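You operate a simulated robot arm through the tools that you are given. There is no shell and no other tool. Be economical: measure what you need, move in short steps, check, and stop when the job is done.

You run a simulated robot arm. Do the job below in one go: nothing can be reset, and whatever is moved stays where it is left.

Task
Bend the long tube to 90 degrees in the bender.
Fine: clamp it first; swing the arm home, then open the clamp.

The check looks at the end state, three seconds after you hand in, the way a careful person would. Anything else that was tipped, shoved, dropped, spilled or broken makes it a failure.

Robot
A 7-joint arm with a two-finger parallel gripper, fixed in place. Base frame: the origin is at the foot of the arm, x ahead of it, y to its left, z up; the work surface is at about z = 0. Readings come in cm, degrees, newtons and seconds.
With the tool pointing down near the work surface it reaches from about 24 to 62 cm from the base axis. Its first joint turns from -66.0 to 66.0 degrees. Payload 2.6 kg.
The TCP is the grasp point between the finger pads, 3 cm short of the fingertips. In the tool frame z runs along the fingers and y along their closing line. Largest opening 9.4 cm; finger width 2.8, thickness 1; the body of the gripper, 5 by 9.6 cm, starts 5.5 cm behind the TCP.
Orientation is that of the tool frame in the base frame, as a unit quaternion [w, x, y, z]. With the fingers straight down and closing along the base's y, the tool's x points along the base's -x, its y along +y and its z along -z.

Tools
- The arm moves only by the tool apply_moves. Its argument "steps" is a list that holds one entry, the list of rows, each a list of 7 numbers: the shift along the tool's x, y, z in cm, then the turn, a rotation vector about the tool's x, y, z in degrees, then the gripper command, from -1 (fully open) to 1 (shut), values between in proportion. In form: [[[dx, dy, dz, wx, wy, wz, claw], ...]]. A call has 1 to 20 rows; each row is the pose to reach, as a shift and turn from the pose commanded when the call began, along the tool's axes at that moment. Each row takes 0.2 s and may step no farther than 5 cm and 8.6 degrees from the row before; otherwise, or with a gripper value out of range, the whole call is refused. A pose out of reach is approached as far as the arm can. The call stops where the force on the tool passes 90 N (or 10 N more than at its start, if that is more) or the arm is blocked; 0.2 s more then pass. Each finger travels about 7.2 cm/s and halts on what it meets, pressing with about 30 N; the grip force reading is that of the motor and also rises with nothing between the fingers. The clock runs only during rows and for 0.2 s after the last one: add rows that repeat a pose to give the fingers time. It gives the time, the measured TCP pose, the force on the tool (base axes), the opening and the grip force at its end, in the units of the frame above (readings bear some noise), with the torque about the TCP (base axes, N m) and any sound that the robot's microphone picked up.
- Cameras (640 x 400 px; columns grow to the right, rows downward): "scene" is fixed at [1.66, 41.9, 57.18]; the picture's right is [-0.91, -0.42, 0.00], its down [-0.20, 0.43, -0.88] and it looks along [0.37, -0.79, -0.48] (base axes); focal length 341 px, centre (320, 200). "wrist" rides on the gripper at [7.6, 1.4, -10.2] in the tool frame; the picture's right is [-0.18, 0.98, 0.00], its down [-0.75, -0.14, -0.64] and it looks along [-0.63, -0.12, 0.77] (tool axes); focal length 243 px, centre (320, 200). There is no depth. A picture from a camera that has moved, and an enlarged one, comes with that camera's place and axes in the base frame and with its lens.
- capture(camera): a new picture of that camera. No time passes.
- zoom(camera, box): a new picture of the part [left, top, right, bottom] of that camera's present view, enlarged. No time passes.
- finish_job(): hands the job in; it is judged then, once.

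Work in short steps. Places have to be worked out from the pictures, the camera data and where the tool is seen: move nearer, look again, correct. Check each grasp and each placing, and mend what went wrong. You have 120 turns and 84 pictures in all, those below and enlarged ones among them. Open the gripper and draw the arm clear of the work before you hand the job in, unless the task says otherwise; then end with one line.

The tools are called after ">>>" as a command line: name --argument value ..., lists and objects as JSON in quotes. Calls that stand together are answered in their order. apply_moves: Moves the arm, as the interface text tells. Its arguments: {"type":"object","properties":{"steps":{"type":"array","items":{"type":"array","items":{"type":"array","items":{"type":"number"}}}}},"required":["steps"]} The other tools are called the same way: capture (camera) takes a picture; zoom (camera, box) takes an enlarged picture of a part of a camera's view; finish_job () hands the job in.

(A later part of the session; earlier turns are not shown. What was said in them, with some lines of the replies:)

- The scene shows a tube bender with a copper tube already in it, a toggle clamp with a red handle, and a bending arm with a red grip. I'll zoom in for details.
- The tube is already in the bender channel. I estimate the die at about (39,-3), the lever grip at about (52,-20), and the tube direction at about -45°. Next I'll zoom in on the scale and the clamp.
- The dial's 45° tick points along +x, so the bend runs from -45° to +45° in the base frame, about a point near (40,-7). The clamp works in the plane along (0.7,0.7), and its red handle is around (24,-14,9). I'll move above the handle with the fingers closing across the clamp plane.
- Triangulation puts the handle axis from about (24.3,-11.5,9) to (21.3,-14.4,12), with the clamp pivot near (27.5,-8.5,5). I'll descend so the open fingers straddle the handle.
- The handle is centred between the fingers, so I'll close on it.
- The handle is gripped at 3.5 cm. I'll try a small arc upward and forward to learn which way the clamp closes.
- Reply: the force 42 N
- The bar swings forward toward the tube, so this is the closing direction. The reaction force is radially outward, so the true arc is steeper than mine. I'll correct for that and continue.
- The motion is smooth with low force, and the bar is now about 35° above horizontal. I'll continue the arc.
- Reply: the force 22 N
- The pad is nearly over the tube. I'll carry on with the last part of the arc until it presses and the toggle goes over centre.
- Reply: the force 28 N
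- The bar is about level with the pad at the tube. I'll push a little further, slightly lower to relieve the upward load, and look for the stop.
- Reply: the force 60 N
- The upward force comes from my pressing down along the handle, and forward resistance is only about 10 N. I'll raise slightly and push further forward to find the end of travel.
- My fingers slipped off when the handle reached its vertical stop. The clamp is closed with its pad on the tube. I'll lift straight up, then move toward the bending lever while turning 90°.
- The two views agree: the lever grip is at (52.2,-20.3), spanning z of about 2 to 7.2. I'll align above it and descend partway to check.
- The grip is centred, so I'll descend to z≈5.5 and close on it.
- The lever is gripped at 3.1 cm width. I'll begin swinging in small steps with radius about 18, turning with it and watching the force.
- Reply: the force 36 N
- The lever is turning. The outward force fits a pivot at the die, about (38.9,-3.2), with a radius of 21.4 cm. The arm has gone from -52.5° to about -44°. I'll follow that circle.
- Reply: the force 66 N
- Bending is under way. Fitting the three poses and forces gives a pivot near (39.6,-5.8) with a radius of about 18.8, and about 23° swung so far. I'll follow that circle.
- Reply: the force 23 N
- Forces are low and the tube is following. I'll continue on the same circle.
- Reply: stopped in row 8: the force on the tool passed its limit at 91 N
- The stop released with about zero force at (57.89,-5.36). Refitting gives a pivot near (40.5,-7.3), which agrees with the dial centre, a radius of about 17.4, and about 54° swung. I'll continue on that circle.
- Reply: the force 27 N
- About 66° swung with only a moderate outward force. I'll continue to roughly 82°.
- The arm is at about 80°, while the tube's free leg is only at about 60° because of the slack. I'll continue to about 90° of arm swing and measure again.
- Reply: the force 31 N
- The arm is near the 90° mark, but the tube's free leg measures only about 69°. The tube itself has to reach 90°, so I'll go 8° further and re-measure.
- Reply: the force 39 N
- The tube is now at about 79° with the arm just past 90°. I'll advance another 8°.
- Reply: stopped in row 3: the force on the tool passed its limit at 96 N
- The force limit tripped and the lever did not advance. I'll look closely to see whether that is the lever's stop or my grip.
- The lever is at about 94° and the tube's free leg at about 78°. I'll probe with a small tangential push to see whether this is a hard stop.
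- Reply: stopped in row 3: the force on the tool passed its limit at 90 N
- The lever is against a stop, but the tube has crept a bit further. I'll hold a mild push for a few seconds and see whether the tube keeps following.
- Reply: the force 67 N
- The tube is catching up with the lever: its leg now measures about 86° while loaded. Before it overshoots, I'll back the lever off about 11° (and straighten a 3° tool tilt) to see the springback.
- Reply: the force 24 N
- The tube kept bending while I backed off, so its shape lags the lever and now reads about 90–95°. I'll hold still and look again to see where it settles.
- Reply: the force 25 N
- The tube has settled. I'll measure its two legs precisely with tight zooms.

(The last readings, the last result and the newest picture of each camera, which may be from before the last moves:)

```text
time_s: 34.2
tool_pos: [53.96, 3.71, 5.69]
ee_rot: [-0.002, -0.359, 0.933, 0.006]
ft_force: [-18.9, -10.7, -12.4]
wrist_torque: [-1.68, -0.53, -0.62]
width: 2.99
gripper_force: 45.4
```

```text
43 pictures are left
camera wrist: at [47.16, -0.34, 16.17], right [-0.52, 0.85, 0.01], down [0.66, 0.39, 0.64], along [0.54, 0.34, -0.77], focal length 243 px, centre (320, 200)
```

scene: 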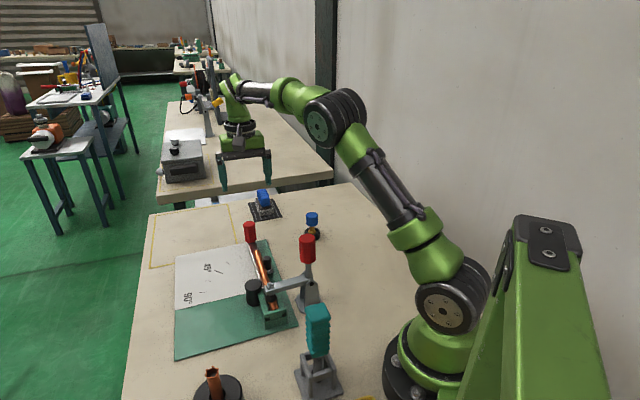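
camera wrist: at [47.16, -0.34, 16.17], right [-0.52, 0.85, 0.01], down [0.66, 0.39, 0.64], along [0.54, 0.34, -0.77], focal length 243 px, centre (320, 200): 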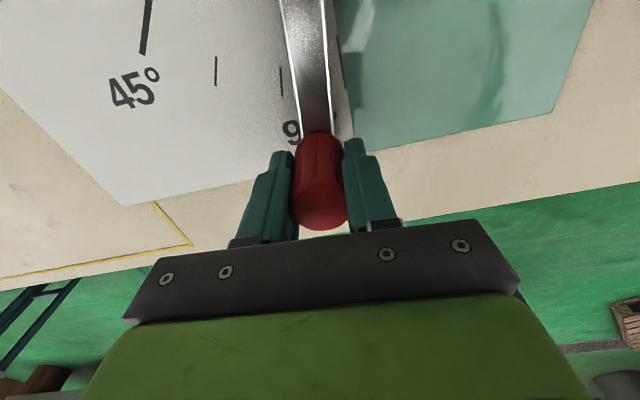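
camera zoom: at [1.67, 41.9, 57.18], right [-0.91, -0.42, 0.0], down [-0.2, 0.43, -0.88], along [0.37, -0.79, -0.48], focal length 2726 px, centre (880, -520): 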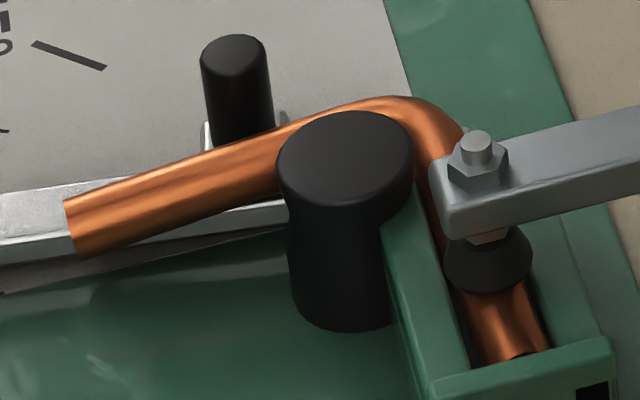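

The tube reads slightly above 90° in this view, but the angle is oblique, so I'll verify from above later. For now I'll swing the lever back along the same circle.

>>> apply_moves --steps '[[[0.1, -1.22, 0, 0, 0, 4, 1], [0.29, -2.42, 0, 0, 0, 8, 1], [0.56, -3.62, 0, 0, 0, 12, 1], [0.91, -4.78, 0, 0, 0, 16, 1], [1.35, -5.93, 0, 0, 0, 20, 1], [1.86, -7.04, 0, 0, 0, 24, 1], [2.45, -8.1, 0, 0, 0, 28, 1], [3.11, -9.13, 0, 0, 0, 32, 1], [3.84, -10.11, 0, 0, 0, 36, 1], [4.64, -11.03, 0, 0, 0, 40, 1], [5.5, -11.9, 0, 0, 0, 44, 1]]]'

>>> zoom --camera "scene" --box '[170, 190, 350, 320]'

```text
time_s: 36.6
tool_pos: [57.82, -8.62, 5.75]
ee_rot: [-0.006, 0.019, 1.0, 0.007]
ft_force: [-51.6, 5.2, 29.2]
wrist_torque: [-2.07, 0.4, -0.16]
width: 2.97
gripper_force: 45.0
```

```text
3.08 times, centred on (260, 255) of scene
camera zoom: at [1.64, 41.9, 57.17], right [-0.91, -0.42, 0.0], down [-0.2, 0.43, -0.88], along [0.37, -0.79, -0.48], focal length 1048 px, centre (505, 31)
```

zoom: 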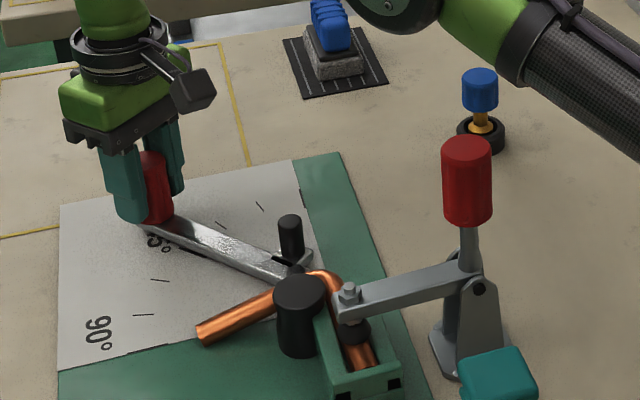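

The free leg looks different now: either it bent further or it drooped when the lever left it. I need another viewpoint. First I'll finish swinging the lever home, with a small inward correction for the radial force.

>>> apply_moves --steps '[[[0.3, -0.6, 0, 0, 0, 2, 1], [0.56, -2.41, 0, 0, 0, 8, 1], [0.82, -3.6, 0, 0, 0, 12, 1], [1.16, -4.77, 0, 0, 0, 16, 1], [1.58, -5.91, 0, 0, 0, 20, 1], [2.08, -7.01, 0, 0, 0, 24, 1], [2.65, -8.08, 0, 0, 0, 28, 1], [3.3, -9.11, 0, 0, 0, 32, 1], [4.01, -10.09, 0, 0, 0, 36, 1], [4.8, -11.02, 0, 0, 0, 40, 1]]]'

>>> zoom --camera "scene" --box '[170, 190, 350, 320]'

```text
time_s: 38.8
tool_pos: [52.92, -20.01, 5.76]
ee_rot: [0.001, 0.357, 0.934, 0.001]
ft_force: [28.4, -25.1, -4.1]
wrist_torque: [-0.61, 0.71, -0.11]
width: 2.94
gripper_force: 45.0
```

```text
3.08 times, centred on (260, 255) of scene
camera zoom: at [1.67, 41.9, 57.18], right [-0.91, -0.42, 0.0], down [-0.2, 0.43, -0.88], along [0.37, -0.79, -0.48], focal length 1048 px, centre (505, 31)
```

zoom: 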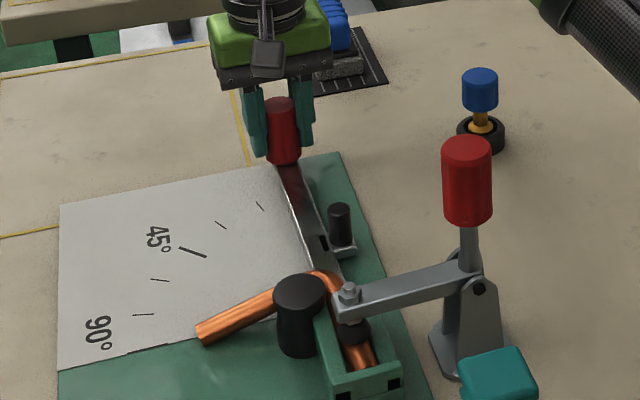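

The lever is about 3° short of home. I'll nudge it the rest of the way until it meets its stop.

>>> apply_moves --steps '[[[-0.2, -0.4, 0, 0, 0, 1, 1], [-0.2, -0.8, 0, 0, 0, 2, 1], [-0.2, -1.1, 0, 0, 0, 3, 1]]]'

>>> zoom --camera "scene" --box '[210, 220, 310, 300]'

```text
time_s: 39.6
tool_pos: [52.27, -20.73, 5.87]
ee_rot: [-0.002, 0.382, 0.924, 0.004]
ft_force: [2.5, -5.8, 15.2]
wrist_torque: [-2.36, 0.0, 0.35]
width: 2.94
gripper_force: 44.8
```

```text
5.00 times, centred on (260, 260) of scene
camera zoom: at [1.65, 41.9, 57.17], right [-0.91, -0.42, 0.0], down [-0.2, 0.43, -0.88], along [0.37, -0.79, -0.48], focal length 1704 px, centre (620, -100)
```

zoom: 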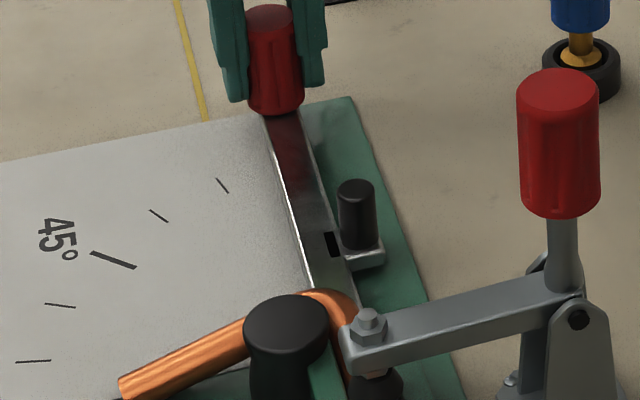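

The lever's grip is back at its original pixel position, so it is home. I'll open the gripper, rise, and move over the die for a top view of the tube.

>>> apply_moves --steps '[[[0, 0, 0, 0, 0, 0, 0], [0, 0, 0, 0, 0, 0, -1], [0, 0, 0, 0, 0, 0, -1], [0, 0, -3, 0, 0, 0, -1], [0, 0, -7, 0, 0, 0, -1], [0, 0, -11, 0, 0, 0, -1], [0, 0, -15, 0, 0, 0, -1], [3, 0, -18, 0, 0, -6, -1], [6, 0, -20, 0, 0, -14, -1], [9, 0, -20, 0, 0, -22, -1], [12, 0, -20, 0, 0, -30, -1], [12, 0, -20, 0, 0, -38, -1], [12, 0, -20, 0, 0, -45, -1]]]'

>>> capture --camera "wrist"

```text
time_s: 42.4
tool_pos: [43.87, -12.48, 25.68]
ee_rot: [-0.002, -0.001, 1.0, 0.006]
ft_force: [-0.3, 0.2, 0.2]
wrist_torque: [0.01, 0.01, 0.01]
width: 9.39
gripper_force: 0.0
```

```text
39 pictures are left
camera wrist: at [36.05, -11.02, 36.14], right [0.18, 0.98, 0.01], down [0.76, -0.15, 0.64], along [0.63, -0.11, -0.77], focal length 243 px, centre (320, 200)
```

wrist: 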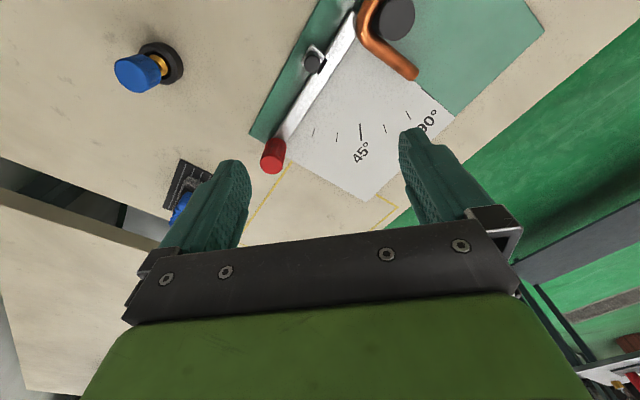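

The bent tube is visible at the top of the frame, so I'll zoom in on it.

>>> zoom --camera "wrist" --box '[290, 0, 450, 100]'

```text
4.00 times, centred on (370, 50) of wrist
camera zoom: at [36.05, -11.02, 36.14], right [0.18, 0.98, 0.01], down [0.76, -0.15, 0.64], along [0.63, -0.11, -0.77], focal length 970 px, centre (120, 800)
```

zoom: 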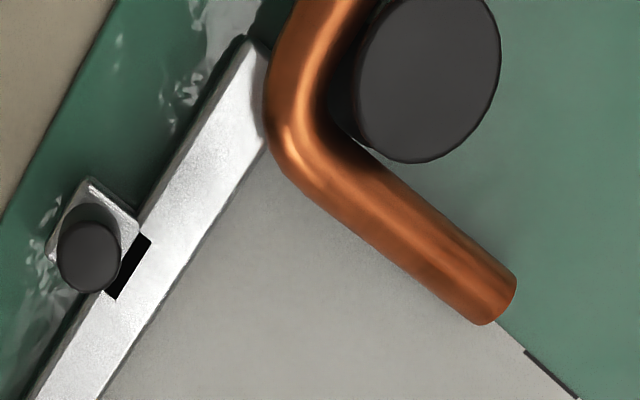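

Combining views, the tube's end sits low at z≈1, so the leg has rolled down onto the plate. Its heading is about 46–47°, a bend of roughly 91–92°, so the earlier oblique reading was misleading. I'll return to the first viewpoint to see both legs in one picture.

>>> apply_moves --steps '[[[2.4, 1.8, -1.8, 0, 0, 0, -1], [4.8, 3.6, -3.6, 0, 0, 0, -1], [7.2, 5.4, -5.4, 0, 0, 0, -1], [9.6, 7.3, -7.3, 0, 0, 0, -1], [9.6, 7.3, -7.3, 0, 0, 0, -1]]]'

>>> zoom --camera "wrist" --box '[280, 0, 440, 120]'

>>> zoom --camera "scene" --box '[200, 250, 320, 340]'

```text
time_s: 43.6
tool_pos: [34.32, -5.1, 33.23]
ee_rot: [-0.002, -0.001, 1.0, 0.006]
ft_force: [-0.1, -0.3, 0.6]
wrist_torque: [0.0, 0.01, 0.01]
width: 9.38
gripper_force: 0.1
```

```text
3.33 times, centred on (360, 60) of wrist
camera zoom: at [26.55, -3.79, 43.56], right [0.18, 0.98, 0.01], down [0.76, -0.15, 0.64], along [0.63, -0.11, -0.77], focal length 809 px, centre (187, 667)
```

zoom: 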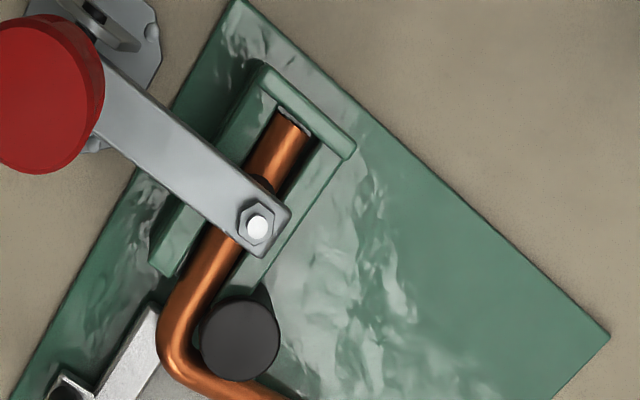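

```text
4.44 times, centred on (260, 295) of scene
camera zoom: at [1.66, 41.9, 57.18], right [-0.91, -0.42, 0.0], down [-0.2, 0.43, -0.88], along [0.37, -0.79, -0.48], focal length 1514 px, centre (587, -222)
```

zoom: 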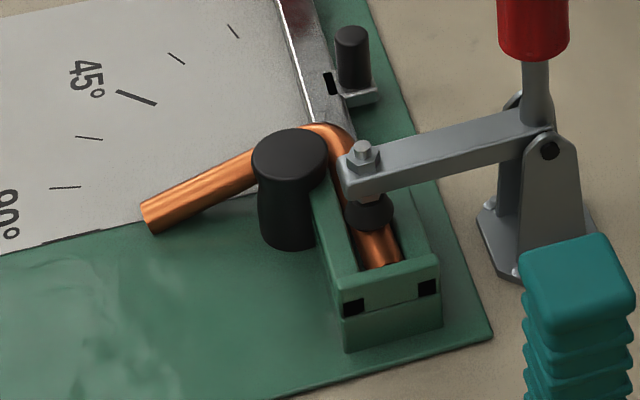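

The clamped leg is still at -45° in the channel. I'll take a zoom of the free leg from this same view for a consistent angle.

>>> zoom --camera "wrist" --box '[290, 60, 410, 135]'

```text
5.33 times, centred on (350, 98) of wrist
camera zoom: at [26.55, -3.79, 43.56], right [0.18, 0.98, 0.01], down [0.76, -0.15, 0.64], along [0.63, -0.11, -0.77], focal length 1294 px, centre (160, 747)
```

zoom: 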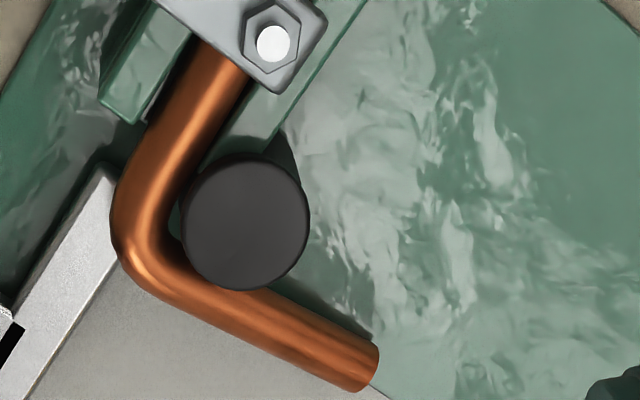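

Triangulated from two views, the bend is about 92–94° with springback already released, and the lever is home. Next I'll open the clamp by moving above its upright handle with the fingers across the clamp plane.

>>> apply_moves --steps '[[[1, -0.4, 1, 0, 0, -7.5, -1], [2, -0.9, 2, 0, 0, -15, -1], [3, -1.3, 3.5, 0, 0, -22.5, -1], [4.2, -1.8, 5, 0, 0, -30, -1], [5.2, -2.2, 6.5, 0, 0, -37.5, -1], [6.3, -2.7, 8, 0, 0, -45, -1], [6.3, -2.7, 8, 0, 0, -45, -1]]]'

>>> capture --camera "wrist"

>>> zoom --camera "scene" --box '[220, 180, 400, 320]'

```text
time_s: 45.2
tool_pos: [27.83, -7.83, 25.24]
ee_rot: [0.001, -0.384, 0.923, 0.006]
ft_force: [0.6, 0.5, -0.3]
wrist_torque: [-0.01, 0.01, -0.02]
width: 9.4
gripper_force: 0.0
```

```text
34 pictures are left
camera wrist: at [21.41, -12.22, 35.47], right [-0.57, 0.82, 0.01], down [0.63, 0.43, 0.64], along [0.53, 0.37, -0.76], focal length 243 px, centre (320, 200)
```

wrist: 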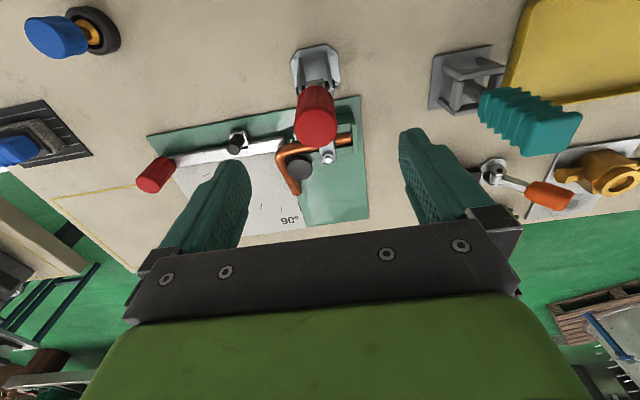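

```text
2.86 times, centred on (310, 250) of scene
camera zoom: at [1.66, 41.9, 57.18], right [-0.91, -0.42, 0.0], down [-0.2, 0.43, -0.88], along [0.37, -0.79, -0.48], focal length 974 px, centre (349, 57)
```

zoom: 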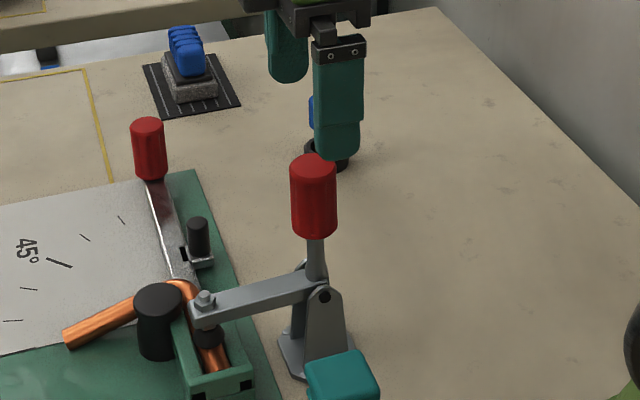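

The upright handle's top is at about (28.5,-8.1,16.9), well centred under the gripper. I'll descend to z≈14 and close on it.

>>> apply_moves --steps '[[[-0.28, -0.57, 4, 0, 0, 0, -1], [-0.28, -0.57, 8, 0, 0, 0, -1], [-0.28, -0.57, 11, 0, 0, 0, -1], [-0.28, -0.57, 11, 0, 0, 0, 0], [-0.28, -0.57, 11, 0, 0, 0, 1], [-0.28, -0.57, 11, 0, 0, 0, 1], [-0.28, -0.57, 11, 0, 0, 0, 1], [-0.28, -0.57, 11, 0, 0, 0, 1]]]'

>>> zoom --camera "scene" --box '[220, 180, 400, 320]'

```text
time_s: 47.0
tool_pos: [28.25, -7.74, 13.9]
ee_rot: [-0.003, -0.383, 0.924, 0.01]
ft_force: [-33.2, 23.5, 9.9]
wrist_torque: [-1.72, -1.9, -0.21]
width: 3.52
gripper_force: 44.9
```

```text
2.86 times, centred on (310, 250) of scene
camera zoom: at [1.65, 41.9, 57.17], right [-0.91, -0.42, 0.0], down [-0.2, 0.43, -0.88], along [0.37, -0.79, -0.48], focal length 974 px, centre (349, 57)
```

zoom: 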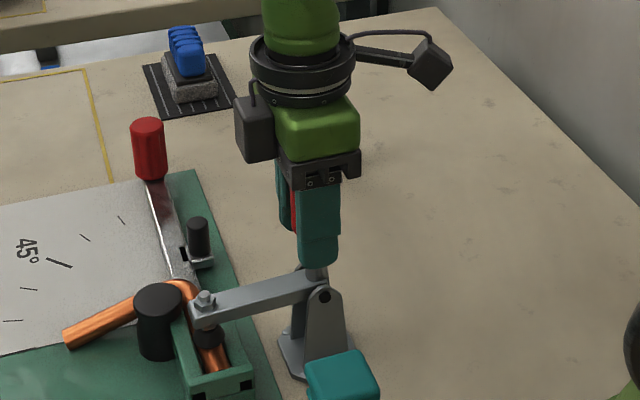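

I have the handle, with a slight sideways load that I'll relieve by 0.3 cm. I'll swing it back along an arc of about 7.9 cm radius around (s=7.75, z=6), starting with the first half.

>>> apply_moves --steps '[[[0, 0.3, 0, 0, 0, 0, 1], [0.41, 0.3, 0.01, 0, 0, 0, 1], [0.83, 0.3, 0.04, 0, 0, 0, 1], [1.24, 0.3, 0.1, 0, 0, 0, 1], [1.64, 0.3, 0.17, 0, 0, 0, 1], [2.04, 0.3, 0.27, 0, 0, 0, 1], [2.44, 0.3, 0.39, 0, 0, 0, 1], [2.83, 0.3, 0.53, 0, 0, 0, 1], [3.21, 0.3, 0.68, 0, 0, 0, 1]]]'

>>> zoom --camera "scene" --box '[220, 180, 400, 320]'

```text
time_s: 49.0
tool_pos: [26.58, -9.46, 13.96]
ee_rot: [0.011, -0.383, 0.924, 0.007]
ft_force: [23.5, 40.4, 50.3]
wrist_torque: [2.49, -2.87, 0.26]
width: 3.3
gripper_force: 44.9
```

```text
2.86 times, centred on (310, 250) of scene
camera zoom: at [1.64, 41.9, 57.17], right [-0.91, -0.42, 0.0], down [-0.2, 0.43, -0.88], along [0.37, -0.79, -0.48], focal length 974 px, centre (349, 57)
```

zoom: 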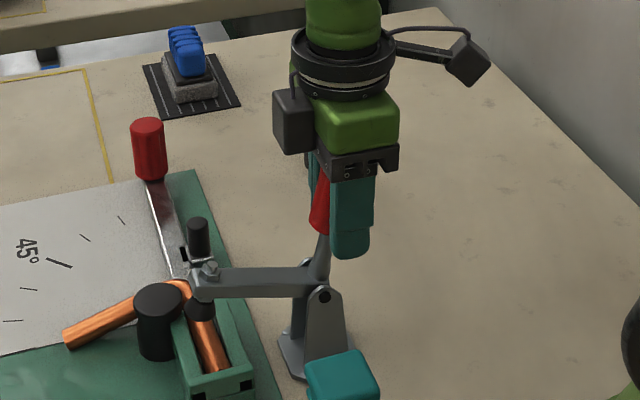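

The handle is leaning back and the bar is lifting, but I'm pressing too low. I'll raise a bit and continue with a larger radius.

>>> apply_moves --steps '[[[0, 0, -0.5, 0, 0, 0, 1], [0.4, 0, -0.5, 0, 0, 0, 1], [0.78, 0, -0.36, 0, 0, 0, 1], [1.3, 0, -0.12, 0, 0, 0, 1], [1.8, 0, 0.18, 0, 0, 0, 1], [2.27, 0, 0.5, 0, 0, 0, 1], [2.74, 0, 0.86, 0, 0, 0, 1]]]'

>>> zoom --camera "scene" --box '[220, 180, 400, 320]'

```text
time_s: 50.6
tool_pos: [23.94, -12.11, 12.59]
ee_rot: [0.0, -0.382, 0.924, 0.005]
ft_force: [3.8, 1.9, 23.0]
wrist_torque: [0.66, -1.47, -0.24]
width: 3.54
gripper_force: 44.7
```

```text
2.86 times, centred on (310, 250) of scene
camera zoom: at [1.65, 41.9, 57.18], right [-0.91, -0.42, 0.0], down [-0.2, 0.43, -0.88], along [0.37, -0.79, -0.48], focal length 974 px, centre (349, 57)
```

zoom: 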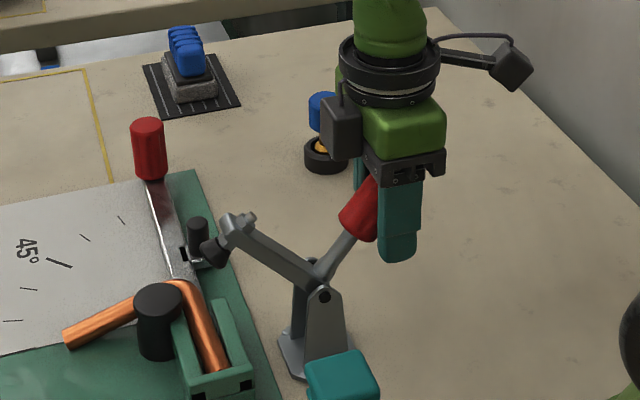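

The bar has lifted clear and the tube is undisturbed. I'll finish the arc to the original open position.

>>> apply_moves --steps '[[[0.28, 0, 0.2, 0, 0, 0, 1], [0.55, 0, 0.5, 0, 0, 0, 1], [0.85, 0, 0.85, 0, 0, 0, 1], [1.14, 0, 1.2, 0, 0, 0, 1], [1.38, 0, 1.55, 0, 0, 0, 1], [1.57, 0, 1.9, 0, 0, 0, 1], [1.65, 0, 2.2, 0, 0, 0, 1]]]'

>>> zoom --camera "scene" --box '[220, 180, 400, 320]'

```text
time_s: 52.2
tool_pos: [22.81, -13.14, 10.43]
ee_rot: [0.001, -0.383, 0.924, 0.004]
ft_force: [-8.1, -20.4, 31.2]
wrist_torque: [1.02, -1.3, -0.19]
width: 3.53
gripper_force: 45.0
```

```text
2.86 times, centred on (310, 250) of scene
camera zoom: at [1.65, 41.9, 57.18], right [-0.91, -0.42, 0.0], down [-0.2, 0.43, -0.88], along [0.37, -0.79, -0.48], focal length 974 px, centre (349, 57)
```

zoom: 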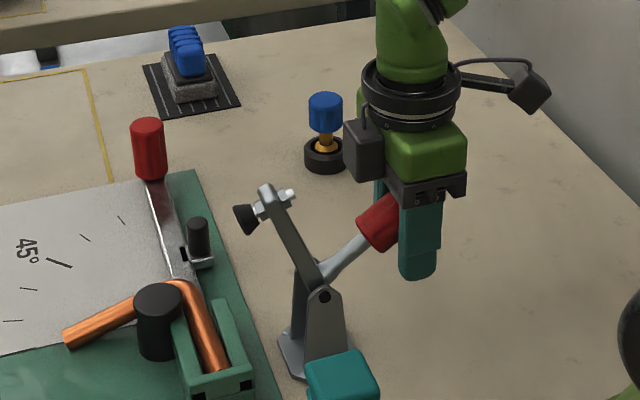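

The clamp is about 8° short of its original open position, so I'll go a little further.

>>> apply_moves --steps '[[[0.15, 0, 0.35, 0, 0, 0, 1], [0.3, 0, 0.7, 0, 0, 0, 1], [0.4, 0, 1.05, 0, 0, 0, 1], [0.5, 0, 1.4, 0, 0, 0, 1]]]'

>>> zoom --camera "scene" --box '[220, 180, 400, 320]'

```text
time_s: 53.2
tool_pos: [22.63, -13.49, 9.22]
ee_rot: [0.003, -0.382, 0.924, 0.003]
ft_force: [-14.7, -19.3, 55.8]
wrist_torque: [0.25, -0.47, -0.19]
width: 3.53
gripper_force: 45.3
```

```text
2.86 times, centred on (310, 250) of scene
camera zoom: at [1.64, 41.91, 57.17], right [-0.91, -0.42, 0.0], down [-0.2, 0.43, -0.88], along [0.37, -0.79, -0.48], focal length 974 px, centre (349, 57)
```

zoom: 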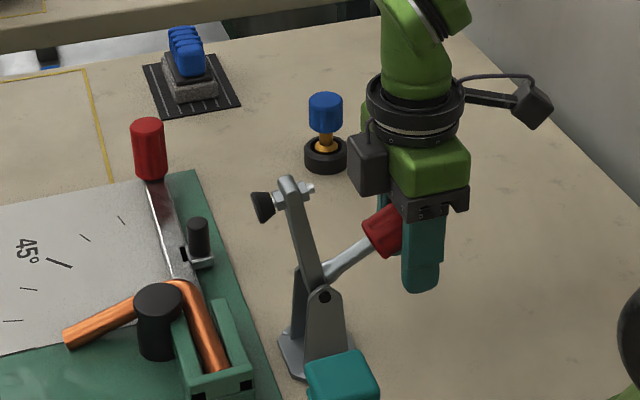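

The clamp is back at its original open pose. I'll ease up, open the gripper, rise clear, and move to an overview position.

>>> apply_moves --steps '[[[-0.1, 0, -0.4, 0, 0, 0, 1], [-0.1, 0, -0.4, 0, 0, 0, 0], [-0.1, 0, -0.4, 0, 0, 0, -1], [-0.1, 0, -0.4, 0, 0, 0, -1], [-0.1, 0, -0.4, 0, 0, 0, -1], [-0.1, 0, -4, 0, 0, 0, -1], [-0.1, 0, -8.5, 0, 0, 0, -1], [-0.1, 0, -13, 0, 0, 0, -1], [-0.1, 0, -17, 0, 0, 0, -1], [-0.1, 0, -21, 0, 0, 0, -1]]]'

>>> capture --camera "wrist"

>>> zoom --camera "scene" --box '[170, 220, 330, 340]'

```text
time_s: 55.4
tool_pos: [22.56, -13.57, 29.98]
ee_rot: [0.0, -0.383, 0.924, 0.007]
ft_force: [0.1, 0.1, 0.2]
wrist_torque: [0.04, -0.01, -0.03]
width: 9.39
gripper_force: 0.0
```

```text
27 pictures are left
camera wrist: at [16.17, -17.91, 40.33], right [-0.57, 0.82, 0.01], down [0.64, 0.43, 0.64], along [0.53, 0.37, -0.76], focal length 243 px, centre (320, 200)
```

wrist: 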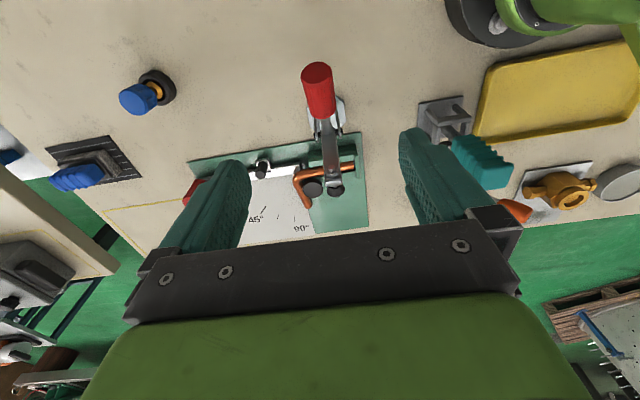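

```text
3.33 times, centred on (250, 280) of scene
camera zoom: at [1.66, 41.9, 57.18], right [-0.91, -0.42, 0.0], down [-0.2, 0.43, -0.88], along [0.37, -0.79, -0.48], focal length 1136 px, centre (553, -67)
```

zoom: 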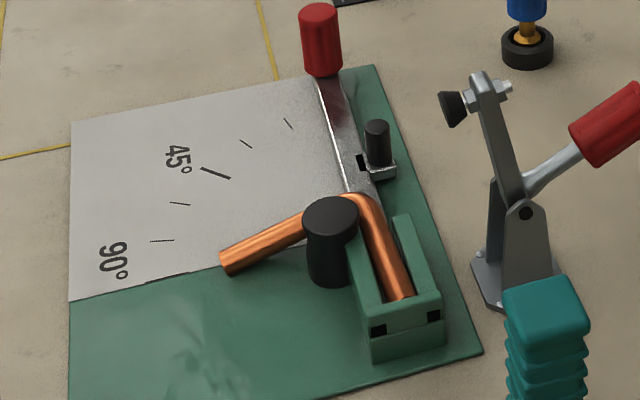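

Everything sits as it should. I'll make one last angle check with a zoom on the tube from here, where it is near the optical axis.

>>> zoom --camera "wrist" --box '[280, 145, 376, 205]'

>>> zoom --camera "scene" --box '[215, 260, 295, 310]'

```text
6.67 times, centred on (328, 175) of wrist
camera zoom: at [16.17, -17.91, 40.33], right [-0.57, 0.82, 0.01], down [0.64, 0.43, 0.64], along [0.53, 0.37, -0.76], focal length 1618 px, centre (267, 367)
```

zoom: 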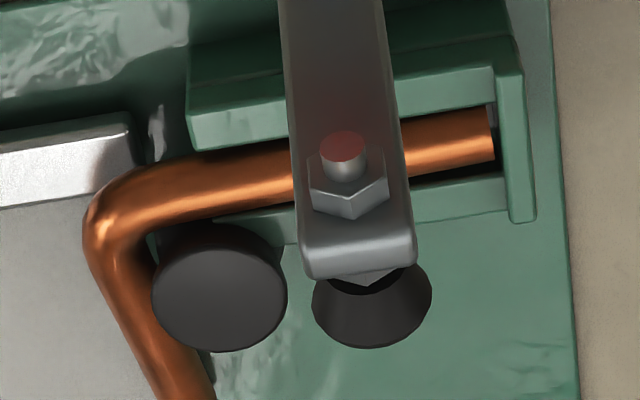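

```text
8.00 times, centred on (255, 285) of scene
camera zoom: at [1.66, 41.9, 57.18], right [-0.91, -0.42, 0.0], down [-0.2, 0.43, -0.88], along [0.37, -0.79, -0.48], focal length 2726 px, centre (840, -480)
```

zoom: 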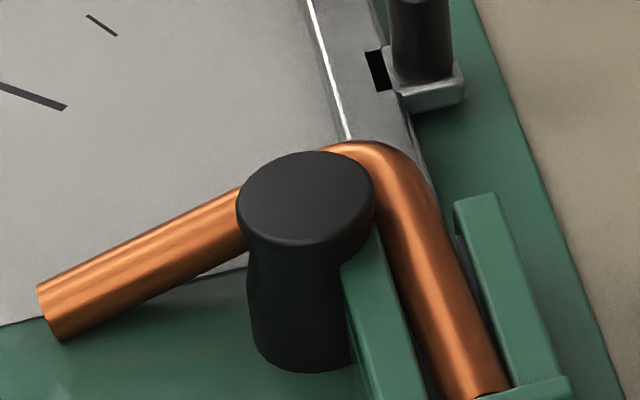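

The lever is home, the clamp is open, the arm is clear, and the tube measures about 92–93°, which is 90° within my measuring error. I'm handing it in.

>>> finish_job

```text
The job is handed in.
```

I bent the long tube and handed it in at about 92–93° by my camera measurements, slightly over 90°. I clamped the tube first, swung the lever home after the bend, then opened the clamp and drew the arm clear. The bent leg dropped about 13° and now rests low against the plate.
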